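You operate a simulated robot arm through the tools that you are given. There is no shell and no other tool.

You are at the controls of a simulated robot arm. One attempt, no reset.

TASK
Plug in the control box, test the clamped bottle with the dial gauge, then switch off.
Fine: one press of the white button; slide the gauge back afterwards. Where these are worked on the way, their far stop is far enough and under half their travel is too little: dial gauge.

The check looks at the end state, three seconds after you hand in, the way a careful person would. Anything else that was tipped, shoved, dropped, spilled or broken makes it a failure.

THE ROBOT
A 7-joint arm with a two-finger parallel gripper, fixed in place. Base frame: the origin is on the floor under the middle of its stand, x ahead of it, y to its left, z up. Units: mm, rad, N and s.
It reaches about 1479 mm from its shoulder. Its first joint turns from -2.897 to 2.897 rad. Payload 4.4 kg.
The tool frame sits at the grasp point between the pads (the TCP): z along the fingers, y along the line on which they close. The tips reach 23 mm beyond it. The gripper opens to 94 mm. The fingers are 38 mm wide and 10 mm thick; the gripper's body (54 by 96 mm) begins 39 mm behind the TCP.
Orientation is that of the tool frame in the base frame, as a unit quaternion [x, y, z, w]. With the fingers straight down and closing along the base's y, the tool's x points along the base's -x, its y along +y and its z along -z.

THE INTERFACE
- The arm moves only by the tool jog_arm. Its argument "plan" is a list that holds one entry, the list of rows, each a list of 7 numbers: the shift along the tool's x, y, z in mm, then the turn, a rotation vector about the tool's x, y, z in rad, then the finger opening in mm, from 0 to 94. In form: [[[tx, ty, tz, rx, ry, rz, grip], ...]]. A call has 1 to 20 rows; each row is the pose to reach, as a shift and turn from the pose commanded when the call began, along the tool's axes at that moment. A row lasts 0.2 s, in which the tool goes at most 50 mm and 0.15 rad; a call with a longer step from one row to the next is refused whole, and so is a gripper value outside its range. A pose out of reach is approached as far as the arm can. The call stops where the force on the tool passes 90 N (or 10 N more than at its start, if that is more) or the arm is blocked; 0.2 s more then pass. The fingers move at their own pace (about 72 mm/s each) and stop on an object; they squeeze with about 41 N. The grip force told is the motor's: it shows also when the fingers shut on nothing. Time passes only in rows, and 0.2 s behind the last, so rows that repeat a pose let the fingers close. It gives the time, the measured TCP pose, the force on the tool (base axes), the opening and the grip force at its end, in the units of the frame above (readings bear some noise), with the torque about the TCP (base axes, N m) and any sound that the robot's microphone picked up.
- Cameras (640 x 400 px; columns grow to the right, rows downward): "scene" is fixed at [48.9, -651.3, 1588.4]; the picture's right is [0.86, -0.51, 0.00], its down [-0.16, -0.28, -0.95] and it looks along [0.48, 0.82, -0.32] (base axes); focal length 367 px, centre (320, 200). "wrist" rides on the gripper at [86, 16, -75] in the tool frame; the picture's right is [-0.18, 0.98, 0.00], its down [-0.58, -0.11, -0.81] and it looks along [-0.79, -0.15, 0.59] (tool axes); focal length 243 px, centre (320, 200). There is no depth. A picture from a camera that has moved, and an enlarged one, comes with that camera's place and axes in the base frame and with its lens.
- camera(camera): a new picture of that camera. It takes no simulated time.
- enlarge(camera, box): a new picture of the part [left, top, right, bottom] of that camera's present view, enlarged. It takes no simulated time.
- close_job(): hands the job in; it is judged then, once.

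Places have to be worked out from the pictures, the camera data and where the tool is seen. Open the gripper and draw the arm clear of the work before you hand the job in, unless the task says otherwise.

The tools are called after "Call:" as name(argument=value, ...) on one line, values as JSON. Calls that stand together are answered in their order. jog_arm: Moves the arm, as the interface text tells. Its arguments: {"type":"object","properties":{"plan":{"type":"array","items":{"type":"array","items":{"type":"array","items":{"type":"number"}}}}},"required":["plan"]} The other tools are called the same way: camera (camera) takes a picture; enlarge (camera, box) takes an enlarged picture of a part of a camera's view; close_job () hands the job in.

At the start:

```text
t: 0.0
tcp_pos: [558.7, 656.6, 1241.0]
ee_rot: [0.001, 1.0, 0.0, 0.001]
ft_force: [0.2, 0.4, -1.1]
ft_torque: [0.02, -0.01, -0.01]
grip_width: 94.1
gripper_force: 0.1
```

scene: 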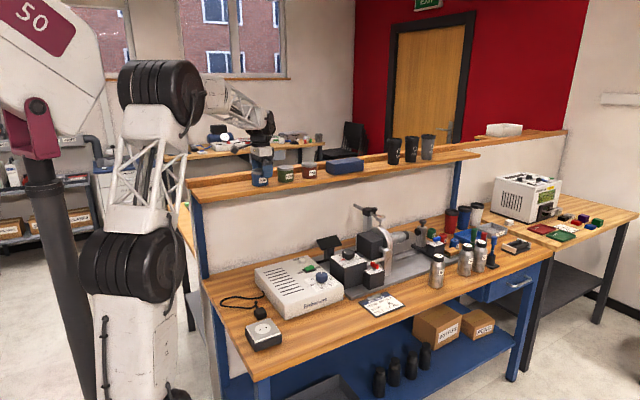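
wrist: 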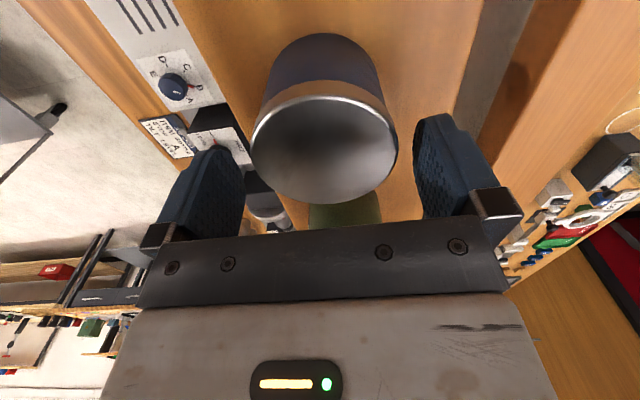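

I'll start by looking closer at the bench to find the control box, plug, socket, gauge, and switch.

Call:
enlarge(camera="scene", box=[200, 240, 360, 360])

Call:
enlarge(camera="scene", box=[300, 190, 460, 310])

Call:
enlarge(camera="scene", box=[400, 190, 540, 290])

Call:
enlarge(camera="scene", box=[180, 110, 340, 210])

Call:
camera(camera="wrist")

```text
3.33 times, centred on (280, 300) of scene
camera zoom: at [48.9, -651.3, 1588.4], right [0.86, -0.51, 0.0], down [-0.16, -0.28, -0.95], along [0.48, 0.82, -0.32], focal length 1224 px, centre (453, -133)
```

zoom: 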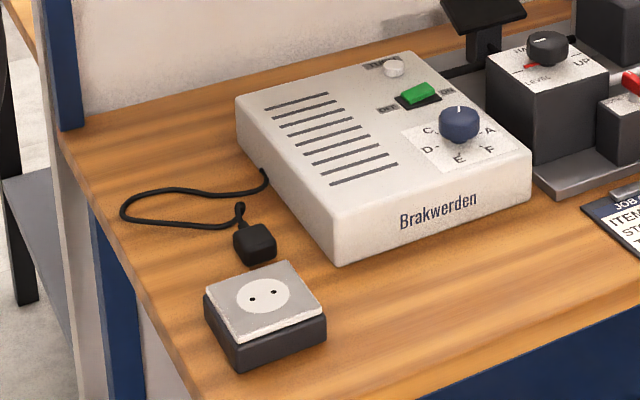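

```text
3.33 times, centred on (380, 250) of scene
camera zoom: at [48.9, -651.3, 1588.4], right [0.86, -0.51, 0.0], down [-0.16, -0.28, -0.95], along [0.48, 0.82, -0.32], focal length 1224 px, centre (120, 33)
```

zoom: 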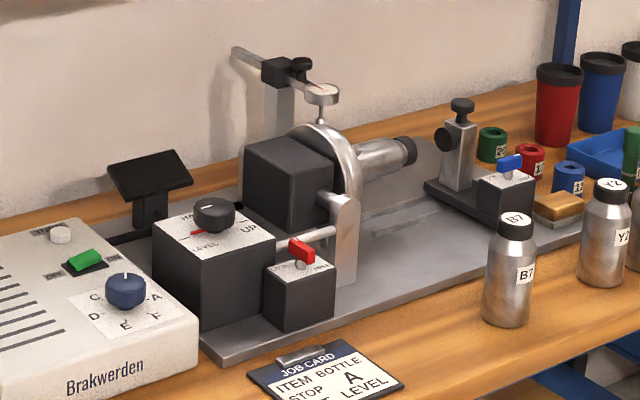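

```text
4.00 times, centred on (470, 240) of scene
camera zoom: at [48.9, -651.3, 1588.4], right [0.86, -0.51, 0.0], down [-0.16, -0.28, -0.95], along [0.48, 0.82, -0.32], focal length 1469 px, centre (-280, 40)
```

zoom: 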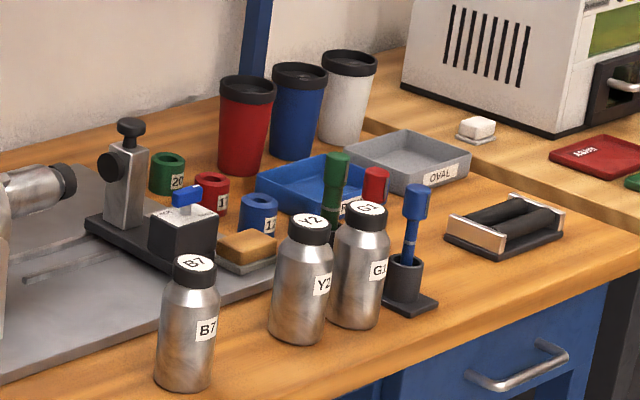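

```text
4.00 times, centred on (260, 160) of scene
camera zoom: at [48.9, -651.3, 1588.4], right [0.86, -0.51, 0.0], down [-0.16, -0.28, -0.95], along [0.48, 0.82, -0.32], focal length 1469 px, centre (560, 360)
```

zoom: 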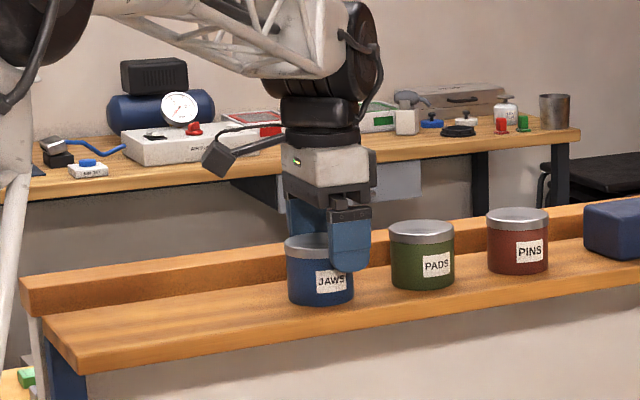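

```text
taken
camera wrist: at [472.5, 672.3, 1316.6], right [0.18, 0.98, 0.0], down [0.58, -0.11, 0.81], along [0.79, -0.15, -0.59], focal length 243 px, centre (320, 200)
```

wrist: 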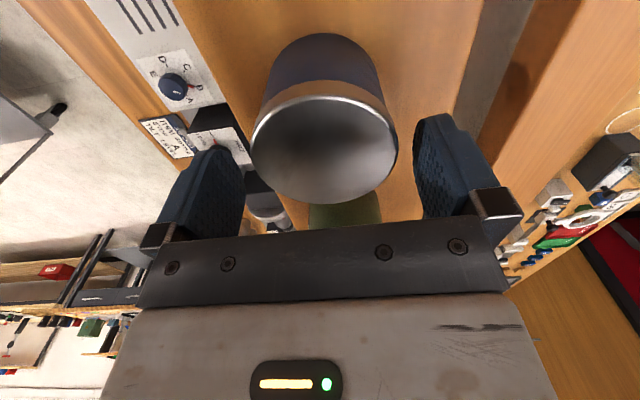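

Next I zoom in on the labels (job card, control box, knobs) to read how the device works.

Call:
enlarge(camera="scene", box=[352, 285, 408, 320])

Call:
enlarge(camera="scene", box=[285, 250, 349, 290])

Call:
enlarge(camera="scene", box=[325, 230, 405, 280])

Call:
enlarge(camera="scene", box=[340, 195, 420, 245])

Call:
enlarge(camera="scene", box=[210, 280, 290, 355])

Call:
enlarge(camera="wrist", box=[80, 0, 320, 160])

```text
11.43 times, centred on (380, 302) of scene
camera zoom: at [48.9, -651.3, 1588.4], right [0.86, -0.51, 0.0], down [-0.16, -0.28, -0.95], along [0.48, 0.82, -0.32], focal length 4197 px, centre (-366, -971)
```

zoom: 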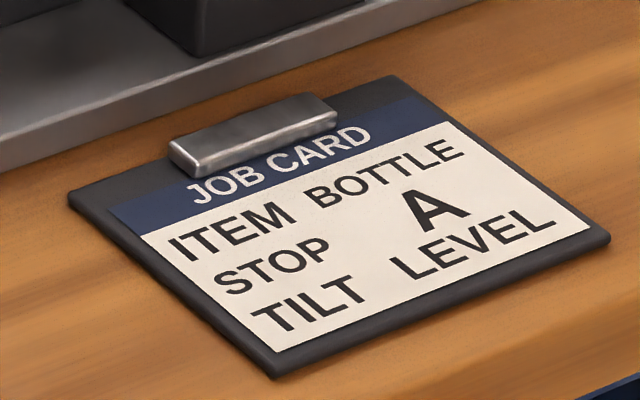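

```text
10.00 times, centred on (317, 270) of scene
camera zoom: at [48.9, -651.3, 1588.4], right [0.86, -0.51, 0.0], down [-0.16, -0.28, -0.95], along [0.48, 0.82, -0.32], focal length 3672 px, centre (350, -500)
```

zoom: 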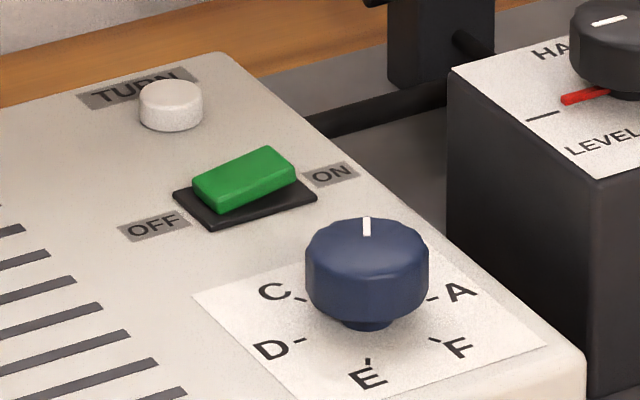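

```text
8.00 times, centred on (365, 255) of scene
camera zoom: at [48.9, -651.3, 1588.4], right [0.86, -0.51, 0.0], down [-0.16, -0.28, -0.95], along [0.48, 0.82, -0.32], focal length 2938 px, centre (-40, -240)
```

zoom: 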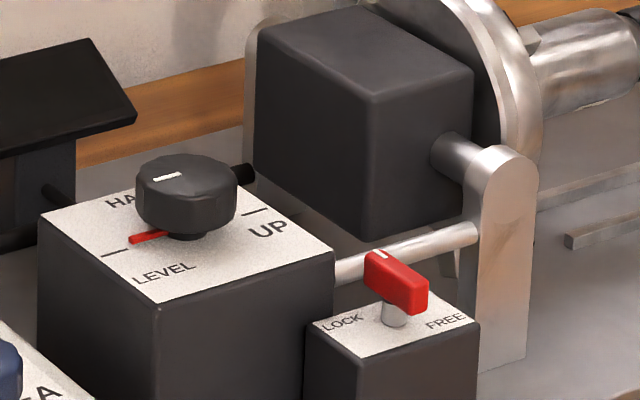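

```text
8.00 times, centred on (380, 220) of scene
camera zoom: at [48.9, -651.3, 1588.4], right [0.86, -0.51, 0.0], down [-0.16, -0.28, -0.95], along [0.48, 0.82, -0.32], focal length 2938 px, centre (-160, 40)
```

zoom: 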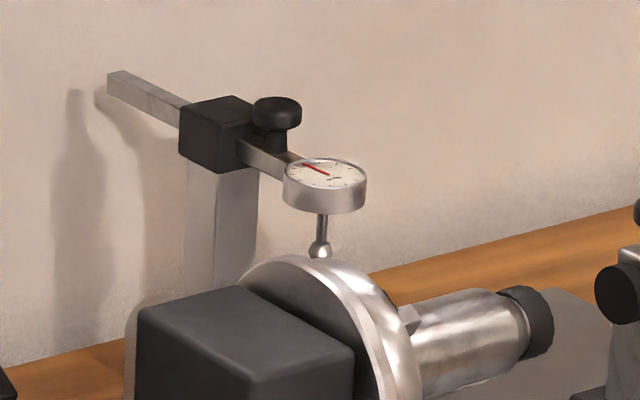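

```text
5.33 times, centred on (250, 318) of scene
camera zoom: at [48.9, -651.3, 1588.4], right [0.86, -0.51, 0.0], down [-0.16, -0.28, -0.95], along [0.48, 0.82, -0.32], focal length 1959 px, centre (693, -427)
```

zoom: 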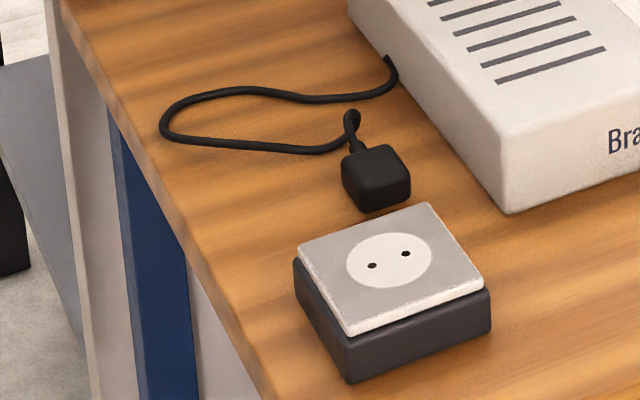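

```text
2.50 times, centred on (200, 80) of wrist
camera zoom: at [472.5, 672.3, 1316.6], right [0.18, 0.98, 0.0], down [0.58, -0.11, 0.81], along [0.79, -0.15, -0.59], focal length 606 px, centre (620, 500)
```

zoom: 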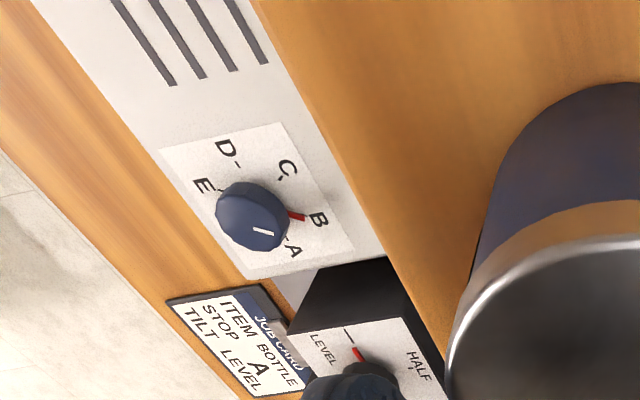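

The tool's fingers straddle the JAWS tin on the shelf, so I first raise straight up to clear it before moving anywhere.

Call:
jog_arm(plan=[[[0, 0, -30, 0, 0, 0, 94], [0, 0, -70, 0, 0, 0, 94], [0, 0, -110, 0, 0, 0, 94], [0, 0, -150, 0, 0, 0, 94], [0, 0, -150, 0, 0, 0, 94]]])

Call:
camera(camera="wrist")

Call:
camera(camera="scene")

```text
t: 1.2
tcp_pos: [559.9, 654.9, 1393.0]
ee_rot: [0.001, 1.0, 0.0, 0.001]
ft_force: [0.2, 0.6, -0.7]
ft_torque: [-0.02, -0.01, 0.0]
grip_width: 94.2
gripper_force: 0.0
```

```text
taken
camera wrist: at [473.3, 671.4, 1467.7], right [0.18, 0.98, 0.0], down [0.58, -0.11, 0.81], along [0.79, -0.15, -0.59], focal length 243 px, centre (320, 200)
```

wrist: 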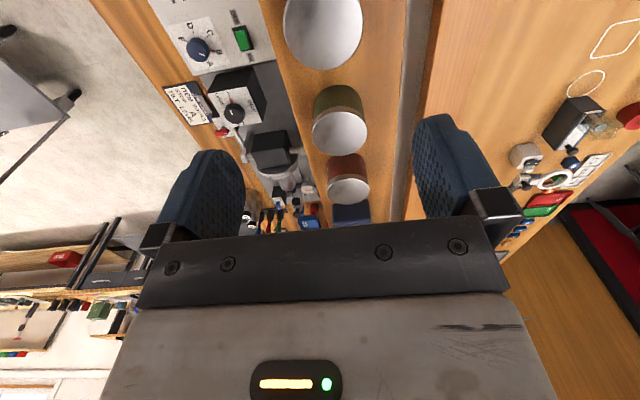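

```text
taken
```

scene: 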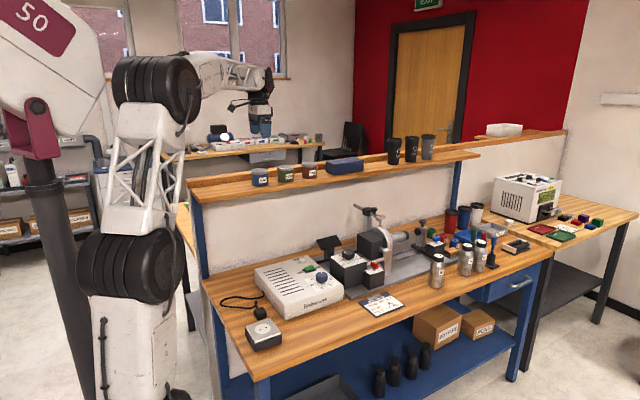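

Tin undisturbed and clear. Now I move forward of the shelf over the bench while yawing the tool 90° so the wrist camera looks toward +y from the front side.

Call:
jog_arm(plan=[[[5, -30, 0, 0, 0, -0.13, 94], [10, -60, 0, 0, 0, -0.26, 94], [15, -90, 0, 0, 0, -0.39, 94], [20, -120, 0, 0, 0, -0.52, 94], [25, -150, 0, 0, 0, -0.65, 94], [30, -180, 0, 0, 0, -0.78, 94], [35, -210, 0, 0, 0, -0.91, 94], [40, -240, 0, 0, 0, -1.04, 94], [45, -270, 0, 0, 0, -1.17, 94], [50, -300, 0, 0, 0, -1.3, 94], [55, -330, 0, 0, 0, -1.43, 94], [60, -360, 0, 0, 0, -1.57, 94], [60, -360, 0, 0, 0, -1.57, 94]]])

Call:
camera(camera="wrist")

Call:
camera(camera="scene")

```text
t: 4.0
tcp_pos: [497.5, 296.7, 1393.8]
ee_rot: [0.708, -0.706, 0.0, 0.001]
ft_force: [0.1, -0.3, -0.3]
ft_torque: [-0.04, -0.01, 0.01]
grip_width: 94.0
gripper_force: 0.0
```

```text
taken
camera wrist: at [480.1, 209.5, 1468.8], right [-0.98, 0.18, 0.0], down [0.11, 0.58, 0.81], along [0.15, 0.79, -0.59], focal length 243 px, centre (320, 200)
```

wrist: 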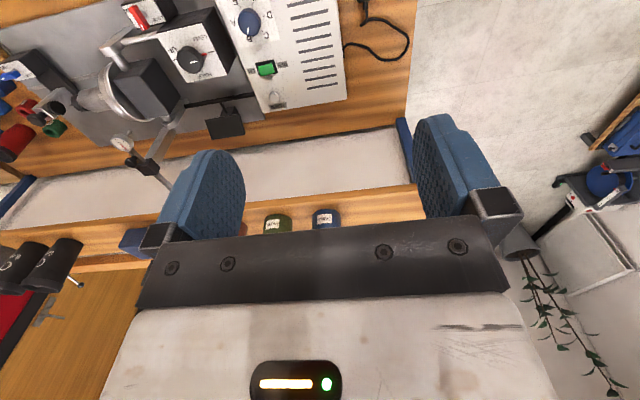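

```text
taken
```

scene: 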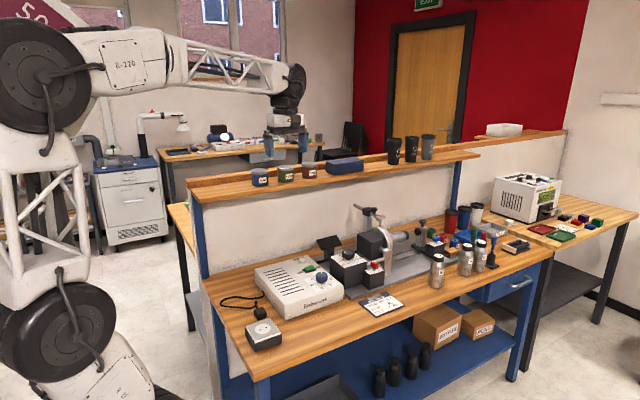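

The yaw worked with no contact. I descend toward the plug and socket at the left end of the bench to view them closely.

Call:
jog_arm(plan=[[[7, 13, 42, 0, 0, 0, 94], [14, 26, 84, 0, 0, 0, 94], [21, 39, 126, 0, 0, 0, 94], [28, 52, 168, 0, 0, 0, 94], [35, 65, 210, 0, 0, 0, 94], [42, 78, 252, 0, 0, 0, 94], [49, 91, 294, 0, 0, 0, 94], [57, 107, 334, 0, 0, 0, 94], [57, 107, 334, 0, 0, 0, 94]]])

Call:
camera(camera="wrist")

Call:
enlarge(camera="wrist", box=[220, 0, 460, 150])

```text
t: 6.0
tcp_pos: [393.9, 241.0, 1057.6]
ee_rot: [-0.707, 0.708, 0.0, -0.001]
ft_force: [0.7, -0.5, 0.0]
ft_torque: [-0.01, 0.02, -0.01]
grip_width: 94.2
gripper_force: 0.0
```

```text
taken
camera wrist: at [377.5, 154.3, 1133.7], right [-0.98, 0.19, 0.0], down [0.11, 0.58, 0.81], along [0.15, 0.79, -0.59], focal length 243 px, centre (320, 200)
```

wrist: 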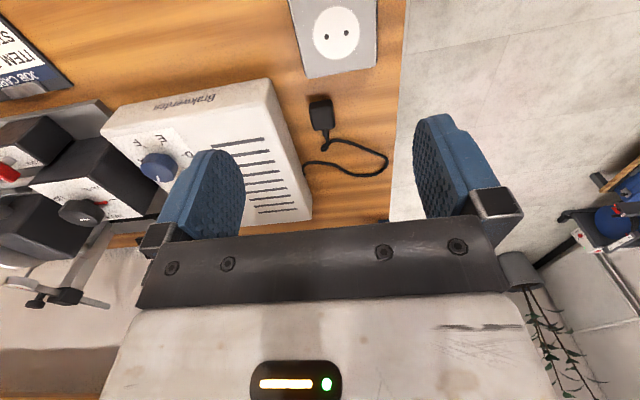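

```text
2.67 times, centred on (340, 75) of wrist
camera zoom: at [377.5, 154.3, 1133.7], right [-0.98, 0.19, 0.0], down [0.11, 0.58, 0.81], along [0.15, 0.79, -0.59], focal length 647 px, centre (267, 533)
```

zoom: 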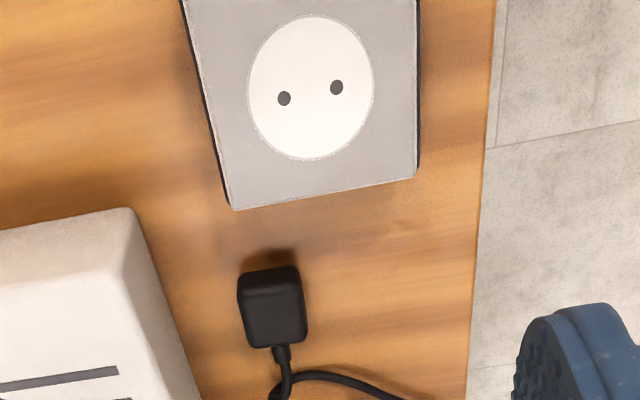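

I triangulate the socket holes at about (381, 259, 845), along x, and the plug body at about (415, 367, 819). I take sharper crops of the plug to see how it lies and where its pins point.

Call:
enlarge(camera="scene", box=[240, 298, 288, 328])

Call:
enlarge(camera="wrist", box=[290, 80, 370, 130])

Call:
enlarge(camera="wrist", box=[0, 60, 240, 260])

```text
13.33 times, centred on (264, 313) of scene
camera zoom: at [48.9, -651.3, 1588.4], right [0.86, -0.51, 0.0], down [-0.16, -0.28, -0.95], along [0.48, 0.82, -0.32], focal length 4896 px, centre (1067, -1307)
```

zoom: 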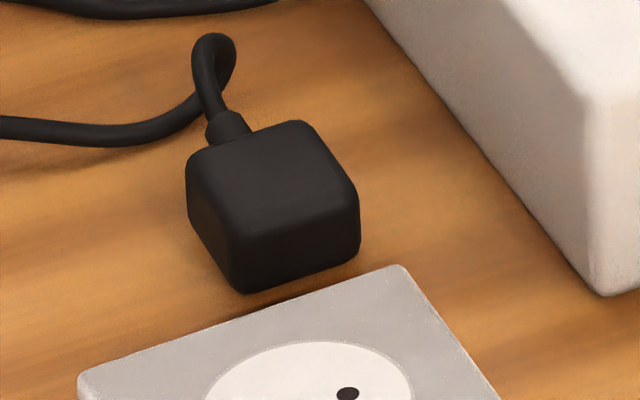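

```text
8.00 times, centred on (330, 105) of wrist
camera zoom: at [377.5, 154.3, 1133.7], right [-0.98, 0.19, 0.0], down [0.11, 0.58, 0.81], along [0.15, 0.79, -0.59], focal length 1941 px, centre (240, 960)
```

zoom: 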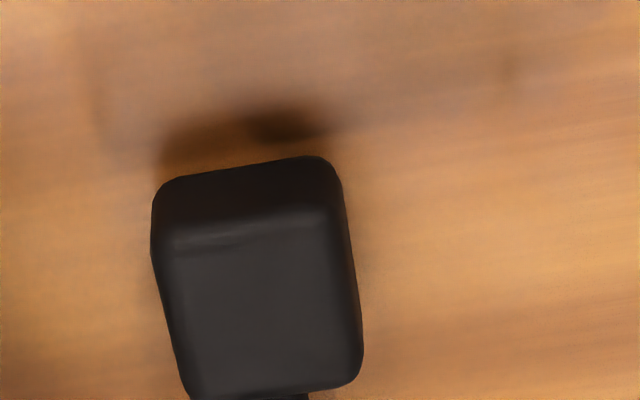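

```text
2.00 times, centred on (120, 160) of wrist
camera zoom: at [377.5, 154.3, 1133.7], right [-0.98, 0.19, 0.0], down [0.11, 0.58, 0.81], along [0.15, 0.79, -0.59], focal length 485 px, centre (720, 280)
```

zoom: 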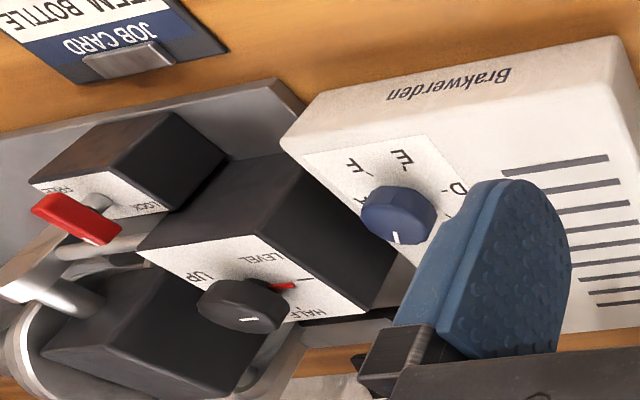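

The plug body seems to sit on or just above the bench with its cable leaving toward +y; no pins are visible, so they probably point down. I turn back to yaw 0 and view it from the left side at low height.

Call:
jog_arm(plan=[[[-11, 7, 10, 0, 0, 0.13, 94], [-22, 14, 20, 0, 0, 0.26, 94], [-33, 21, 30, 0, 0, 0.39, 94], [-44, 28, 40, 0, 0, 0.52, 94], [-55, 35, 50, 0, 0, 0.65, 94], [-66, 42, 60, 0, 0, 0.78, 94], [-77, 49, 70, 0, 0, 0.91, 94], [-88, 56, 80, 0, 0, 1.04, 94], [-99, 63, 90, 0, 0, 1.17, 94], [-110, 70, 100, 0, 0, 1.3, 94], [-120, 75, 120, 0, 0, 1.44, 94], [-128, 78, 140, 0, 0, 1.57, 94], [-128, 78, 160, 0, 0, 1.57, 94], [-128, 78, 160, 0, 0, 1.57, 94]]])

Call:
camera(camera="wrist")

Call:
camera(camera="scene")

```text
t: 9.0
tcp_pos: [316.1, 365.7, 897.4]
ee_rot: [0.001, 1.0, 0.0, -0.001]
ft_force: [-0.3, -0.1, 0.2]
ft_torque: [-0.03, -0.02, 0.02]
grip_width: 93.9
gripper_force: 0.0
```

```text
taken
camera wrist: at [229.8, 382.4, 972.4], right [0.19, 0.98, 0.0], down [0.58, -0.11, 0.81], along [0.79, -0.15, -0.59], focal length 243 px, centre (320, 200)
```

wrist: 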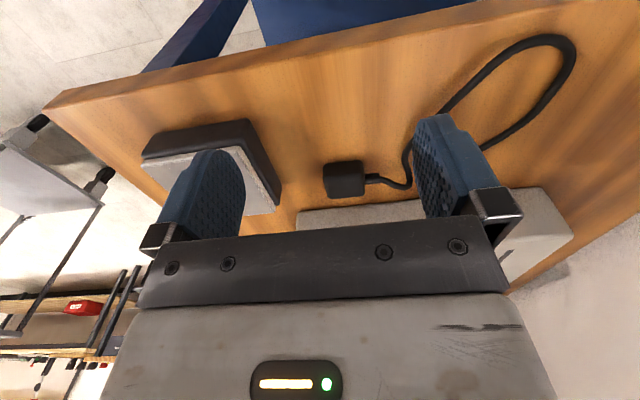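

```text
taken
```

scene: 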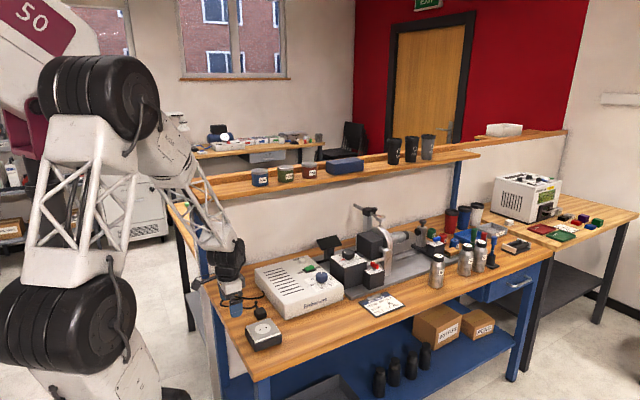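

Call:
enlarge(camera="wrist", box=[290, 130, 450, 230])

Call:
enlarge(camera="wrist", box=[120, 100, 300, 220])

```text
4.00 times, centred on (370, 180) of wrist
camera zoom: at [229.8, 382.4, 972.4], right [0.19, 0.98, 0.0], down [0.58, -0.11, 0.81], along [0.79, -0.15, -0.59], focal length 970 px, centre (120, 280)
```

zoom: 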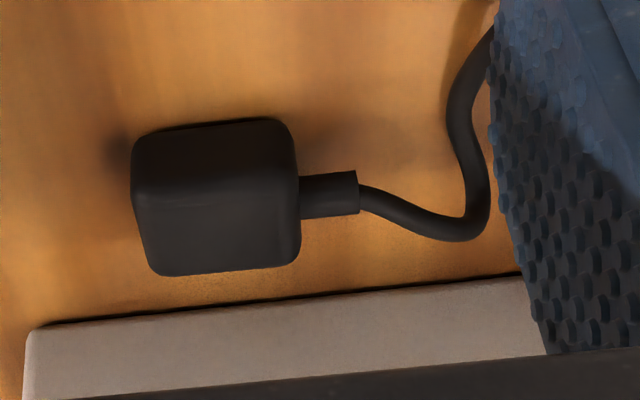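

```text
3.33 times, centred on (210, 160) of wrist
camera zoom: at [229.8, 382.4, 972.4], right [0.19, 0.98, 0.0], down [0.58, -0.11, 0.81], along [0.79, -0.15, -0.59], focal length 809 px, centre (687, 333)
```

zoom: 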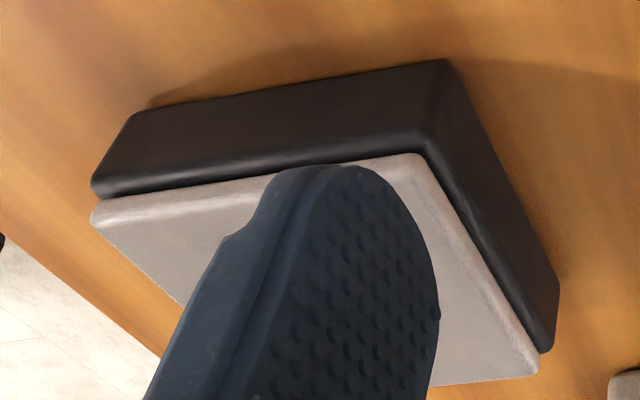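

The plug rests upright on the bench with its cable on the +y side; my estimate is body center (413.5, 371.5), top z≈824. I check the bench edge and plug base to pin down the bench height.

Call:
enlarge(camera="wrist", box=[20, 60, 180, 160])

Call:
enlarge(camera="scene", box=[225, 350, 285, 390])

Call:
enlarge(camera="wrist", box=[315, 150, 385, 206])

```text
4.00 times, centred on (100, 110) of wrist
camera zoom: at [229.8, 382.4, 972.4], right [0.19, 0.98, 0.0], down [0.58, -0.11, 0.81], along [0.79, -0.15, -0.59], focal length 970 px, centre (1200, 560)
```

zoom: 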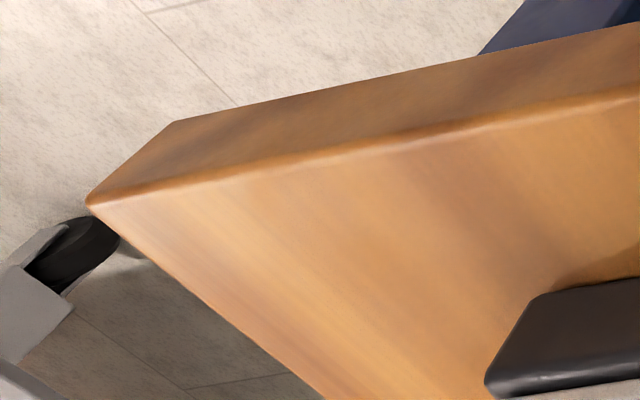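

```text
10.00 times, centred on (255, 370) of scene
camera zoom: at [48.9, -651.3, 1588.4], right [0.86, -0.51, 0.0], down [-0.16, -0.28, -0.95], along [0.48, 0.82, -0.32], focal length 3672 px, centre (970, -1500)
```

zoom: 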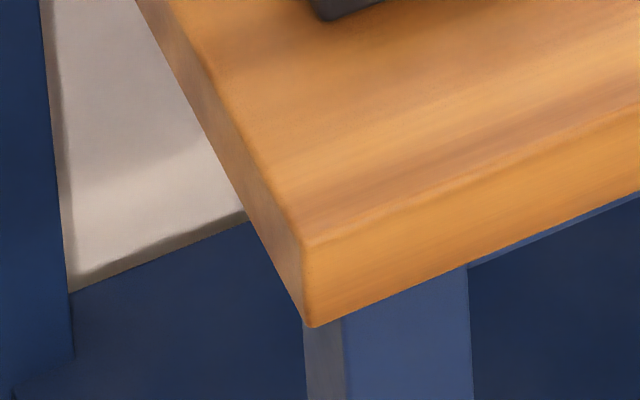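

```text
7.14 times, centred on (350, 178) of wrist
camera zoom: at [229.8, 382.4, 972.4], right [0.19, 0.98, 0.0], down [0.58, -0.11, 0.81], along [0.79, -0.15, -0.59], focal length 1733 px, centre (106, 357)
```

zoom: 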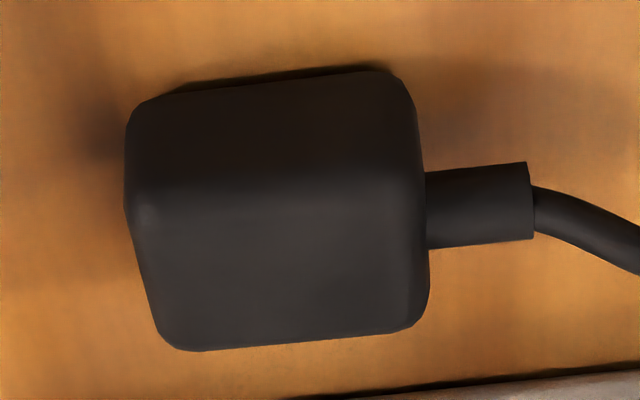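

Bench top works out at z≈800, left edge x≈303, front edge y≈144. I'll grip the plug across x (cable boot is on the +y face), so I rise, yaw 90° again and centre above it with a medium opening.

Call:
jog_arm(plan=[[[0, 0, -30, 0, 0, 0, 70], [-9, 0.5, -40, 0, 0, -0.13, 70], [-18, 1, -40, 0, 0, -0.26, 70], [-27, 1.5, -40, 0, 0, -0.39, 70], [-36, 2, -40, 0, 0, -0.52, 70], [-45, 2.5, -40, 0, 0, -0.65, 70], [-54, 3, -40, 0, 0, -0.78, 70], [-63, 3.5, -40, 0, 0, -0.91, 70], [-72, 4, -40, 0, 0, -1.04, 70], [-81, 4.5, -40, 0, 0, -1.17, 70], [-90, 5, -40, 0, 0, -1.3, 70], [-95, 5.5, -40, 0, 0, -1.44, 70], [-97.4, 5.8, -40, 0, 0, -1.5708, 70], [-97.4, 5.8, -40, 0, 0, -1.5708, 70], [-97.4, 5.8, -40, 0, 0, -1.5708, 70]]])

Call:
camera(camera="wrist")

Call:
enlarge(camera="wrist", box=[240, 40, 400, 200])

```text
t: 12.2
tcp_pos: [410.8, 373.7, 937.6]
ee_rot: [-0.707, 0.707, 0.0, 0.0]
ft_force: [0.2, -0.8, 0.3]
ft_torque: [-0.03, 0.01, 0.0]
grip_width: 70.1
gripper_force: 0.1
```

```text
taken
camera wrist: at [395.8, 285.9, 1012.4], right [-0.98, 0.18, 0.0], down [0.11, 0.58, 0.81], along [0.15, 0.79, -0.59], focal length 243 px, centre (320, 200)
```

wrist: 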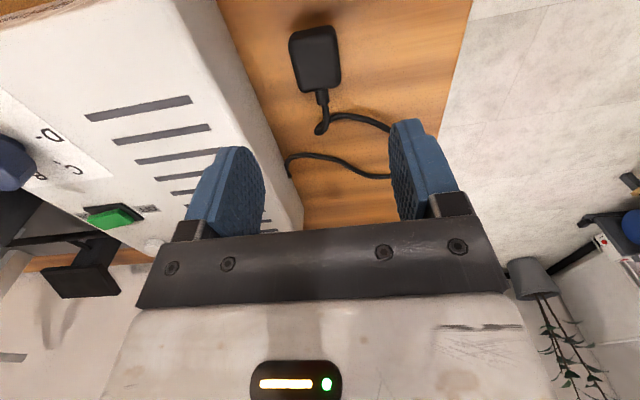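

```text
2.50 times, centred on (320, 120) of wrist
camera zoom: at [395.8, 285.9, 1012.4], right [-0.98, 0.18, 0.0], down [0.11, 0.58, 0.81], along [0.15, 0.79, -0.59], focal length 606 px, centre (320, 400)
```

zoom: 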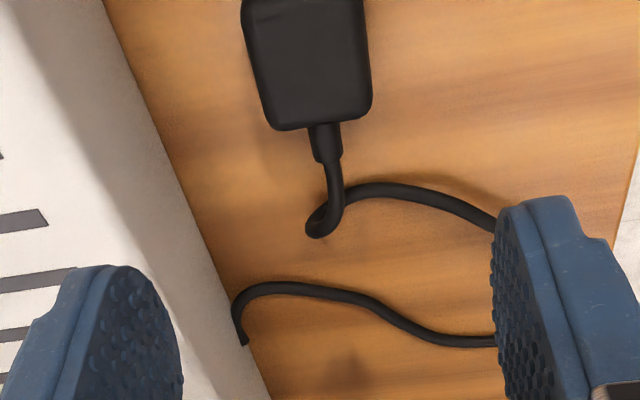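

Zooming on the plug to refine its position from this nearer view.

Call:
enlarge(camera="wrist", box=[270, 10, 366, 106])

Call:
enlarge(camera="wrist", box=[180, 120, 470, 260])

```text
4.17 times, centred on (318, 58) of wrist
camera zoom: at [395.8, 285.9, 1012.4], right [-0.98, 0.18, 0.0], down [0.11, 0.58, 0.81], along [0.15, 0.79, -0.59], focal length 1011 px, centre (328, 792)
```

zoom: 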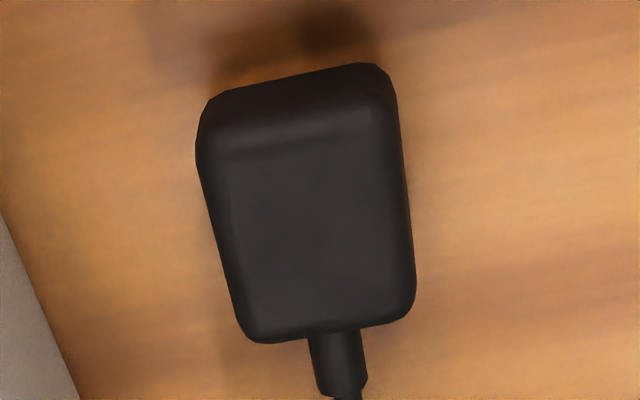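

```text
2.21 times, centred on (325, 190) of wrist
camera zoom: at [395.8, 285.9, 1012.4], right [-0.98, 0.18, 0.0], down [0.11, 0.58, 0.81], along [0.15, 0.79, -0.59], focal length 535 px, centre (309, 222)
```

zoom: 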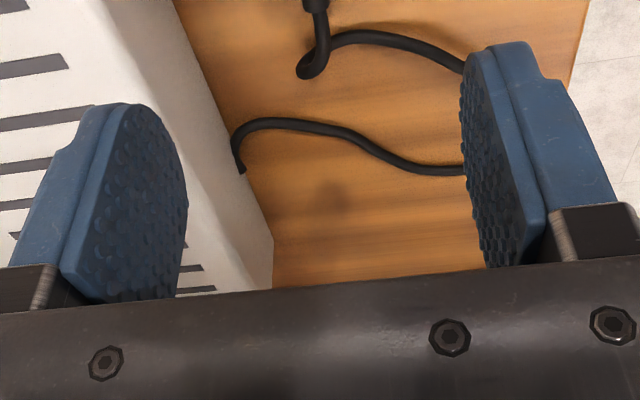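

Relative to the wrist camera, the plug centre is about 3 mm in +x and 1 mm in +y from the TCP axis. I correct that and descend so the fingertips stop about 5 mm above the bench, still open.

Call:
jog_arm(plan=[[[-0.9, -2.9, 20, 0, 0, 0, 70], [-0.9, -2.9, 40, 0, 0, 0, 70], [-0.9, -2.9, 60, 0, 0, 0, 70], [-0.9, -2.9, 80, 0, 0, 0, 70], [-0.9, -2.9, 90, 0, 0, 0, 70], [-0.9, -2.9, 100, 0, 0, 0, 70], [-0.9, -2.9, 107, 0, 0, 0, 70], [-0.9, -2.9, 107, 0, 0, 0, 70]]])

Call:
camera(camera="wrist")

Call:
enlarge(camera="wrist", box=[200, 80, 440, 240])

Call:
enlarge(camera="scene", box=[210, 250, 310, 340])

```text
t: 14.0
tcp_pos: [415.3, 373.6, 830.4]
ee_rot: [-0.707, 0.707, 0.0, 0.001]
ft_force: [0.7, 0.5, -0.2]
ft_torque: [0.01, 0.0, -0.03]
grip_width: 70.0
gripper_force: 0.2
```

```text
taken
camera wrist: at [399.4, 287.7, 906.2], right [-0.98, 0.18, 0.0], down [0.11, 0.58, 0.81], along [0.15, 0.79, -0.59], focal length 243 px, centre (320, 200)
```

wrist: 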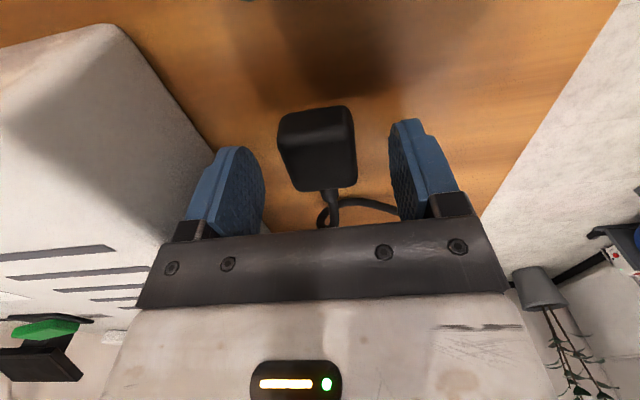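

```text
2.50 times, centred on (320, 160) of wrist
camera zoom: at [399.4, 287.7, 906.2], right [-0.98, 0.18, 0.0], down [0.11, 0.58, 0.81], along [0.15, 0.79, -0.59], focal length 606 px, centre (320, 300)
```

zoom: 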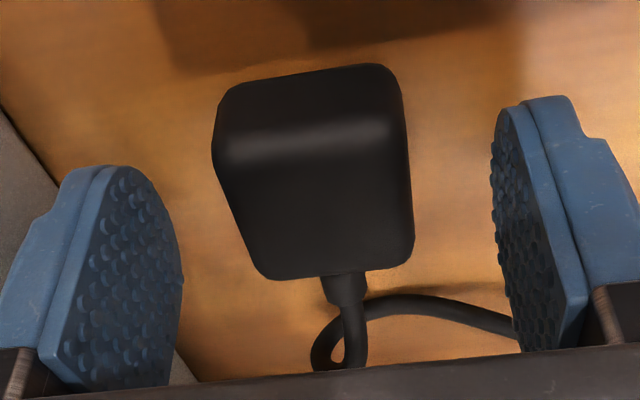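

```text
4.44 times, centred on (260, 295) of scene
camera zoom: at [48.9, -651.3, 1588.4], right [0.86, -0.51, 0.0], down [-0.16, -0.28, -0.95], along [0.48, 0.82, -0.32], focal length 1632 px, centre (587, -222)
```

zoom: 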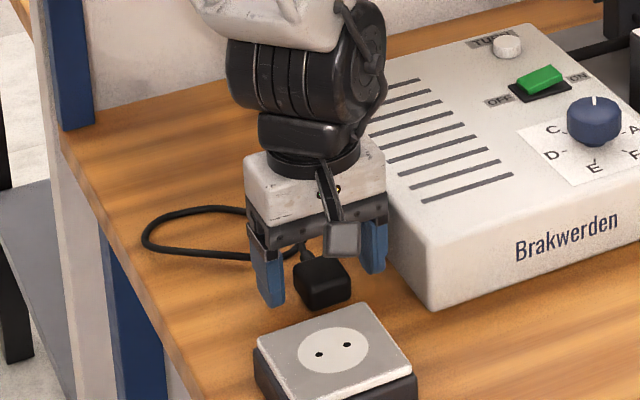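

The plug sits centred between the fingers; its top is roughly 11 mm below the TCP. I go 4 mm lower and close on it.

Call:
jog_arm(plan=[[[0, 0, 2, 0, 0, 0, 70], [0, 0, 4, 0, 0, 0, 70], [0, 0, 4, 0, 0, 0, 50], [0, 0, 4, 0, 0, 0, 30], [0, 0, 4, 0, 0, 0, 20], [0, 0, 4, 0, 0, 0, 20], [0, 0, 4, 0, 0, 0, 20]]])

Call:
camera(camera="wrist")

Call:
enlarge(camera="scene", box=[210, 250, 310, 340])

```text
t: 15.6
tcp_pos: [415.1, 375.2, 827.4]
ee_rot: [0.707, -0.707, -0.001, 0.0]
ft_force: [-0.3, 1.1, -0.7]
ft_torque: [0.0, 0.05, -0.03]
grip_width: 35.2
gripper_force: 41.1
```

```text
taken
camera wrist: at [398.9, 287.6, 902.3], right [-0.98, 0.18, 0.0], down [0.11, 0.58, 0.81], along [0.15, 0.79, -0.59], focal length 243 px, centre (320, 200)
```

wrist: 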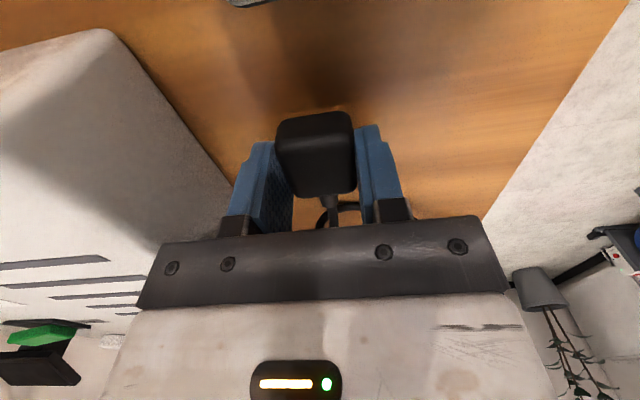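

```text
4.44 times, centred on (260, 295) of scene
camera zoom: at [48.9, -651.3, 1588.4], right [0.86, -0.51, 0.0], down [-0.16, -0.28, -0.95], along [0.48, 0.82, -0.32], focal length 1632 px, centre (587, -222)
```

zoom: 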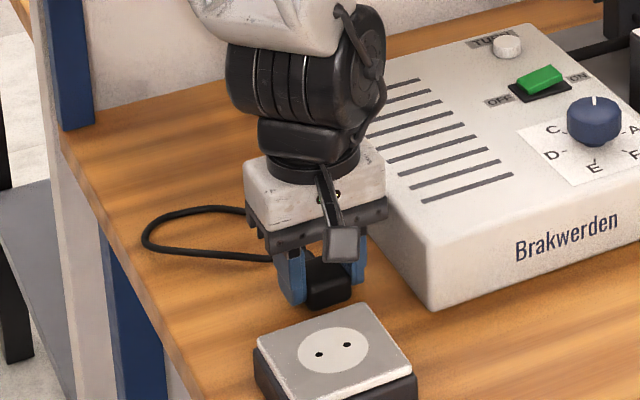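

Gripped (35.2 mm, 41 N). I lift slowly 70 mm to check the pins and cable.

Call:
jog_arm(plan=[[[0, 0, -10, 0, 0, 0, 20], [0, 0, -25, 0, 0, 0, 20], [0, 0, -40, 0, 0, 0, 20], [0, 0, -55, 0, 0, 0, 20], [0, 0, -70, 0, 0, 0, 20], [0, 0, -70, 0, 0, 0, 20]]])

Call:
camera(camera="wrist")

Call:
enlarge(camera="scene", box=[220, 240, 310, 320])

Call:
enlarge(camera="wrist", box=[240, 80, 400, 220])

```text
t: 17.0
tcp_pos: [414.2, 374.4, 896.1]
ee_rot: [-0.707, 0.707, 0.001, 0.0]
ft_force: [-0.8, -0.5, -0.8]
ft_torque: [-0.02, 0.01, 0.02]
grip_width: 35.4
gripper_force: 41.0
```

```text
taken
camera wrist: at [398.2, 286.9, 971.3], right [-0.98, 0.18, 0.0], down [0.11, 0.58, 0.81], along [0.15, 0.79, -0.59], focal length 243 px, centre (320, 200)
```

wrist: 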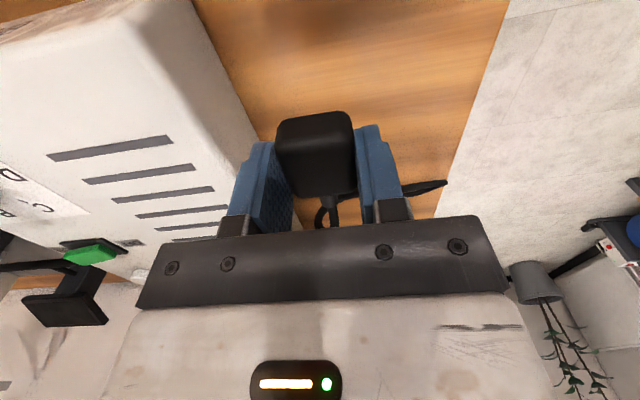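

```text
5.00 times, centred on (265, 280) of scene
camera zoom: at [48.9, -651.3, 1588.4], right [0.86, -0.51, 0.0], down [-0.16, -0.28, -0.95], along [0.48, 0.82, -0.32], focal length 1836 px, centre (595, -200)
```

zoom: 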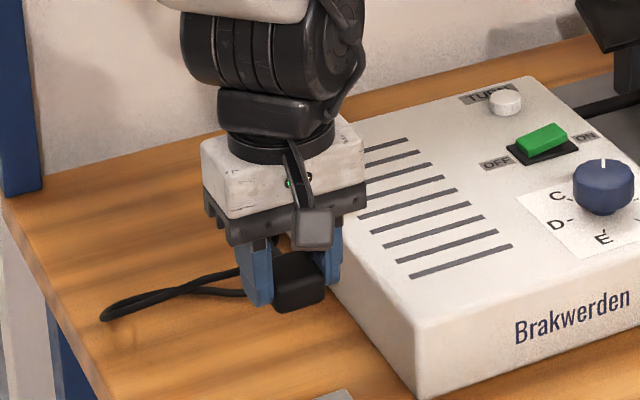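

```text
2.86 times, centred on (320, 150) of wrist
camera zoom: at [398.2, 286.9, 971.3], right [-0.98, 0.18, 0.0], down [0.11, 0.58, 0.81], along [0.15, 0.79, -0.59], focal length 693 px, centre (320, 343)
```

zoom: 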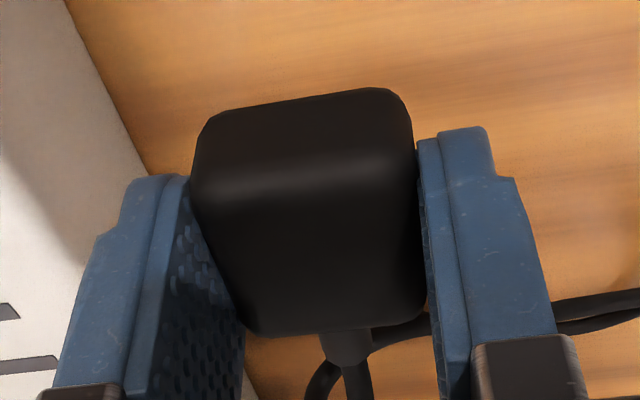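

Lift is clean. I check the underside in close-up from the scene camera for pins.

Call:
enlarge(camera="scene", box=[246, 278, 294, 308])

Call:
enlarge(camera="scene", box=[305, 255, 353, 295])

```text
13.33 times, centred on (270, 293) of scene
camera zoom: at [48.9, -651.3, 1588.4], right [0.86, -0.51, 0.0], down [-0.16, -0.28, -0.95], along [0.48, 0.82, -0.32], focal length 4896 px, centre (987, -1040)
```

zoom: 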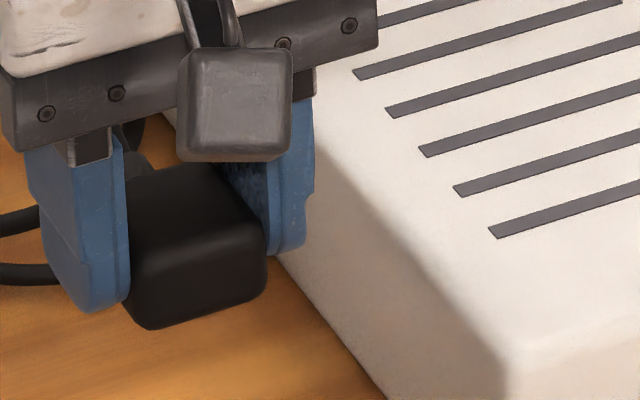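

```text
10.00 times, centred on (329, 275) of scene
camera zoom: at [48.9, -651.3, 1588.4], right [0.86, -0.51, 0.0], down [-0.16, -0.28, -0.95], along [0.48, 0.82, -0.32], focal length 3672 px, centre (230, -550)
```

zoom: 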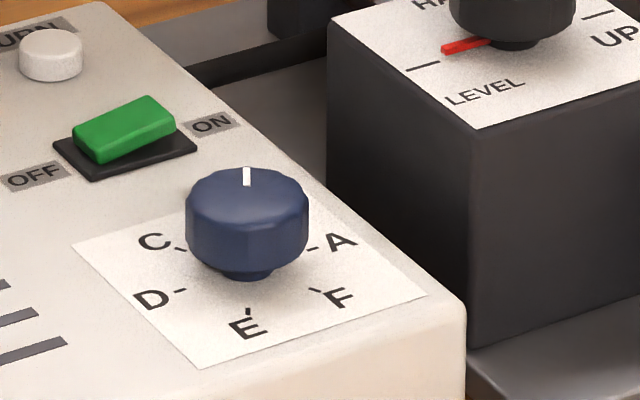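

The rocker currently sits with its OFF end pressed (device off), which is good before plugging in. No pins are visible at this angle, so I tilt the held plug so the scene camera can see its underside.

Call:
jog_arm(plan=[[[0, 0, -10, 0, 0.13, 0, 20], [0, 0, -20, 0, 0.26, 0, 20], [0, 0, -30, 0, 0.39, 0, 20], [0, 0, -40, 0, 0.52, 0, 20], [0, 0, -40, 0, 0.65, 0, 20], [0, 0, -40, 0, 0.78, 0, 20], [0, 0, -40, 0, 0.78, 0, 20]]])

Call:
enlarge(camera="scene", box=[235, 245, 305, 305])

Call:
camera(camera="scene")

```text
t: 18.6
tcp_pos: [415.7, 374.9, 937.1]
ee_rot: [-0.653, 0.654, -0.269, -0.269]
ft_force: [0.2, 0.0, -1.0]
ft_torque: [-0.02, -0.01, 0.03]
grip_width: 35.3
gripper_force: 40.6
```

```text
6.67 times, centred on (270, 275) of scene
camera zoom: at [48.9, -651.3, 1588.4], right [0.86, -0.51, 0.0], down [-0.16, -0.28, -0.95], along [0.48, 0.82, -0.32], focal length 2448 px, centre (653, -300)
```

zoom: 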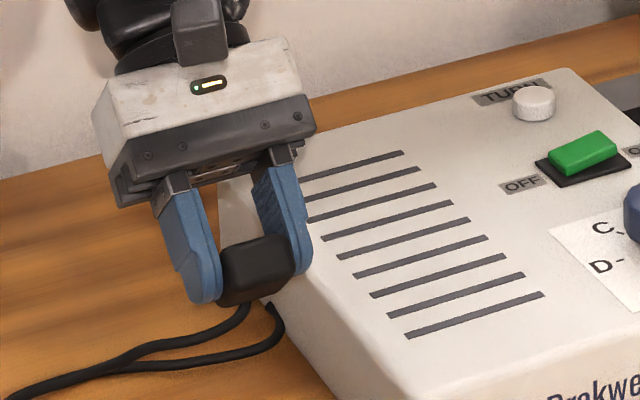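

```text
taken
```

scene: 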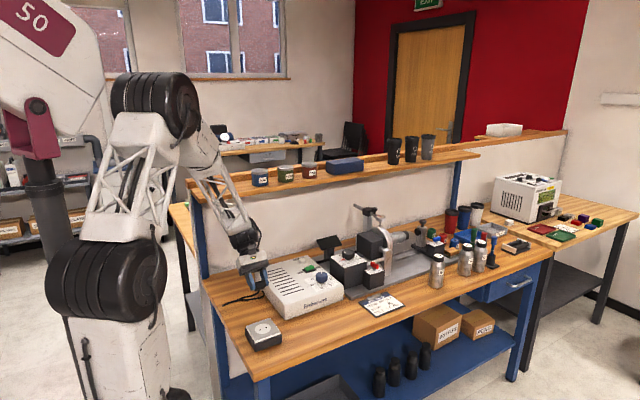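

Call:
enlarge(camera="scene", box=[252, 275, 276, 297])

```text
16.00 times, centred on (264, 286) of scene
camera zoom: at [48.9, -651.3, 1588.4], right [0.86, -0.51, 0.0], down [-0.16, -0.28, -0.95], along [0.48, 0.82, -0.32], focal length 5876 px, centre (1216, -1176)
```

zoom: 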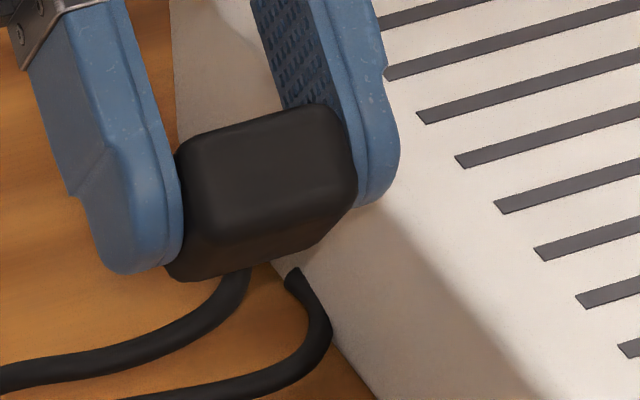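

The underside is smooth with no protruding pins, so the plug seats as a flat body on the socket face. I untilt back to vertical.

Call:
jog_arm(plan=[[[0, 0, 0, 0, -0.13, 0, 20], [0, 0, 0, 0, -0.26, 0, 20], [0, 0, 0, 0, -0.39, 0, 20], [0, 0, 0, 0, -0.52, 0, 20], [0, 0, 0, 0, -0.65, 0, 20], [0, 0, 0, 0, -0.78, 0, 20], [0, 0, 0, 0, -0.78, 0, 20]]])

```text
t: 20.2
tcp_pos: [414.8, 374.2, 935.8]
ee_rot: [0.707, -0.707, -0.001, -0.001]
ft_force: [0.2, -0.2, -0.9]
ft_torque: [-0.01, 0.01, 0.0]
grip_width: 35.4
gripper_force: 40.7
```

Back upright. Now I carry the plug over to the socket, staying at z≈936.

Call:
jog_arm(plan=[[[20, 6, 0, 0, 0, 0, 20], [40, 12, 0, 0, 0, 0, 20], [60, 18, 0, 0, 0, 0, 20], [80, 24, 0, 0, 0, 0, 20], [100, 29, 0, 0, 0, 0, 20], [115, 33, 0, 0, 0, 0, 20], [115, 33, 0, 0, 0, 0, 20], [115, 33, 0, 0, 0, 0, 20]]])

Call:
camera(camera="wrist")

Call:
enlarge(camera="wrist", box=[240, 30, 400, 150])

Call:
enlarge(camera="scene", box=[210, 260, 310, 350])

```text
t: 22.0
tcp_pos: [380.4, 261.6, 935.5]
ee_rot: [-0.706, 0.708, 0.0, 0.0]
ft_force: [0.3, -0.3, -0.8]
ft_torque: [0.01, -0.02, -0.02]
grip_width: 35.4
gripper_force: 41.4
```

```text
taken
camera wrist: at [363.7, 174.6, 1010.3], right [-0.98, 0.18, 0.0], down [0.11, 0.58, 0.81], along [0.15, 0.79, -0.59], focal length 243 px, centre (320, 200)
```

wrist: 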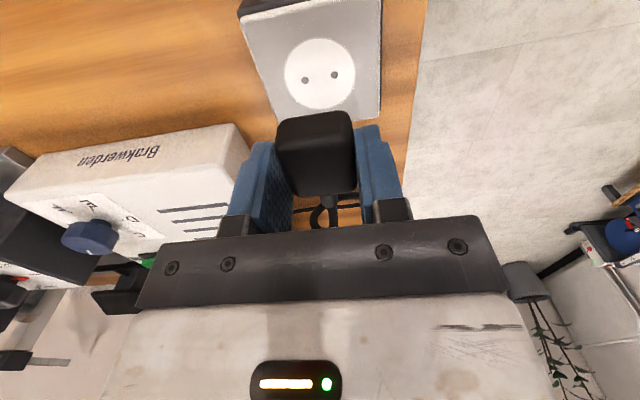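

```text
3.33 times, centred on (320, 90) of wrist
camera zoom: at [363.7, 174.6, 1010.3], right [-0.98, 0.18, 0.0], down [0.11, 0.58, 0.81], along [0.15, 0.79, -0.59], focal length 809 px, centre (320, 567)
```

zoom: 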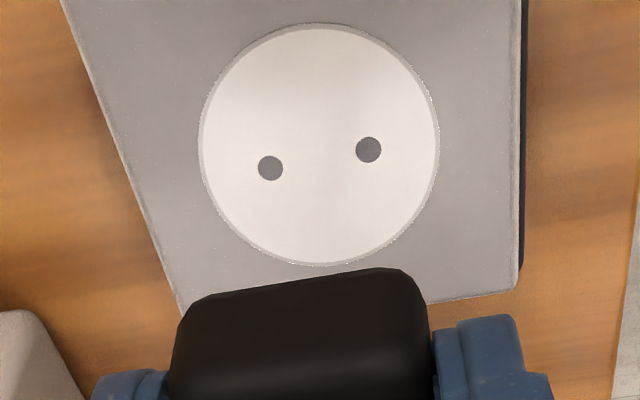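

```text
4.44 times, centred on (260, 305) of scene
camera zoom: at [48.9, -651.3, 1588.4], right [0.86, -0.51, 0.0], down [-0.16, -0.28, -0.95], along [0.48, 0.82, -0.32], focal length 1632 px, centre (587, -267)
```

zoom: 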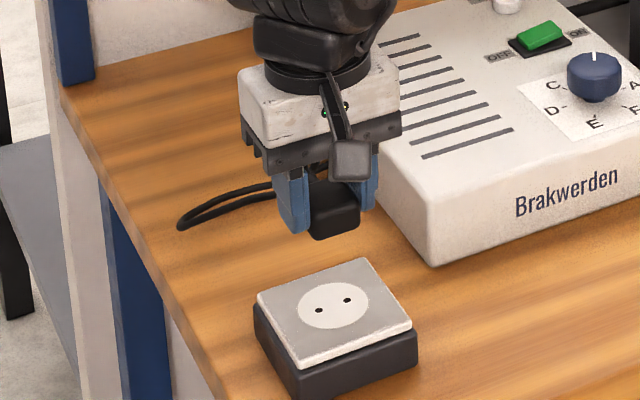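

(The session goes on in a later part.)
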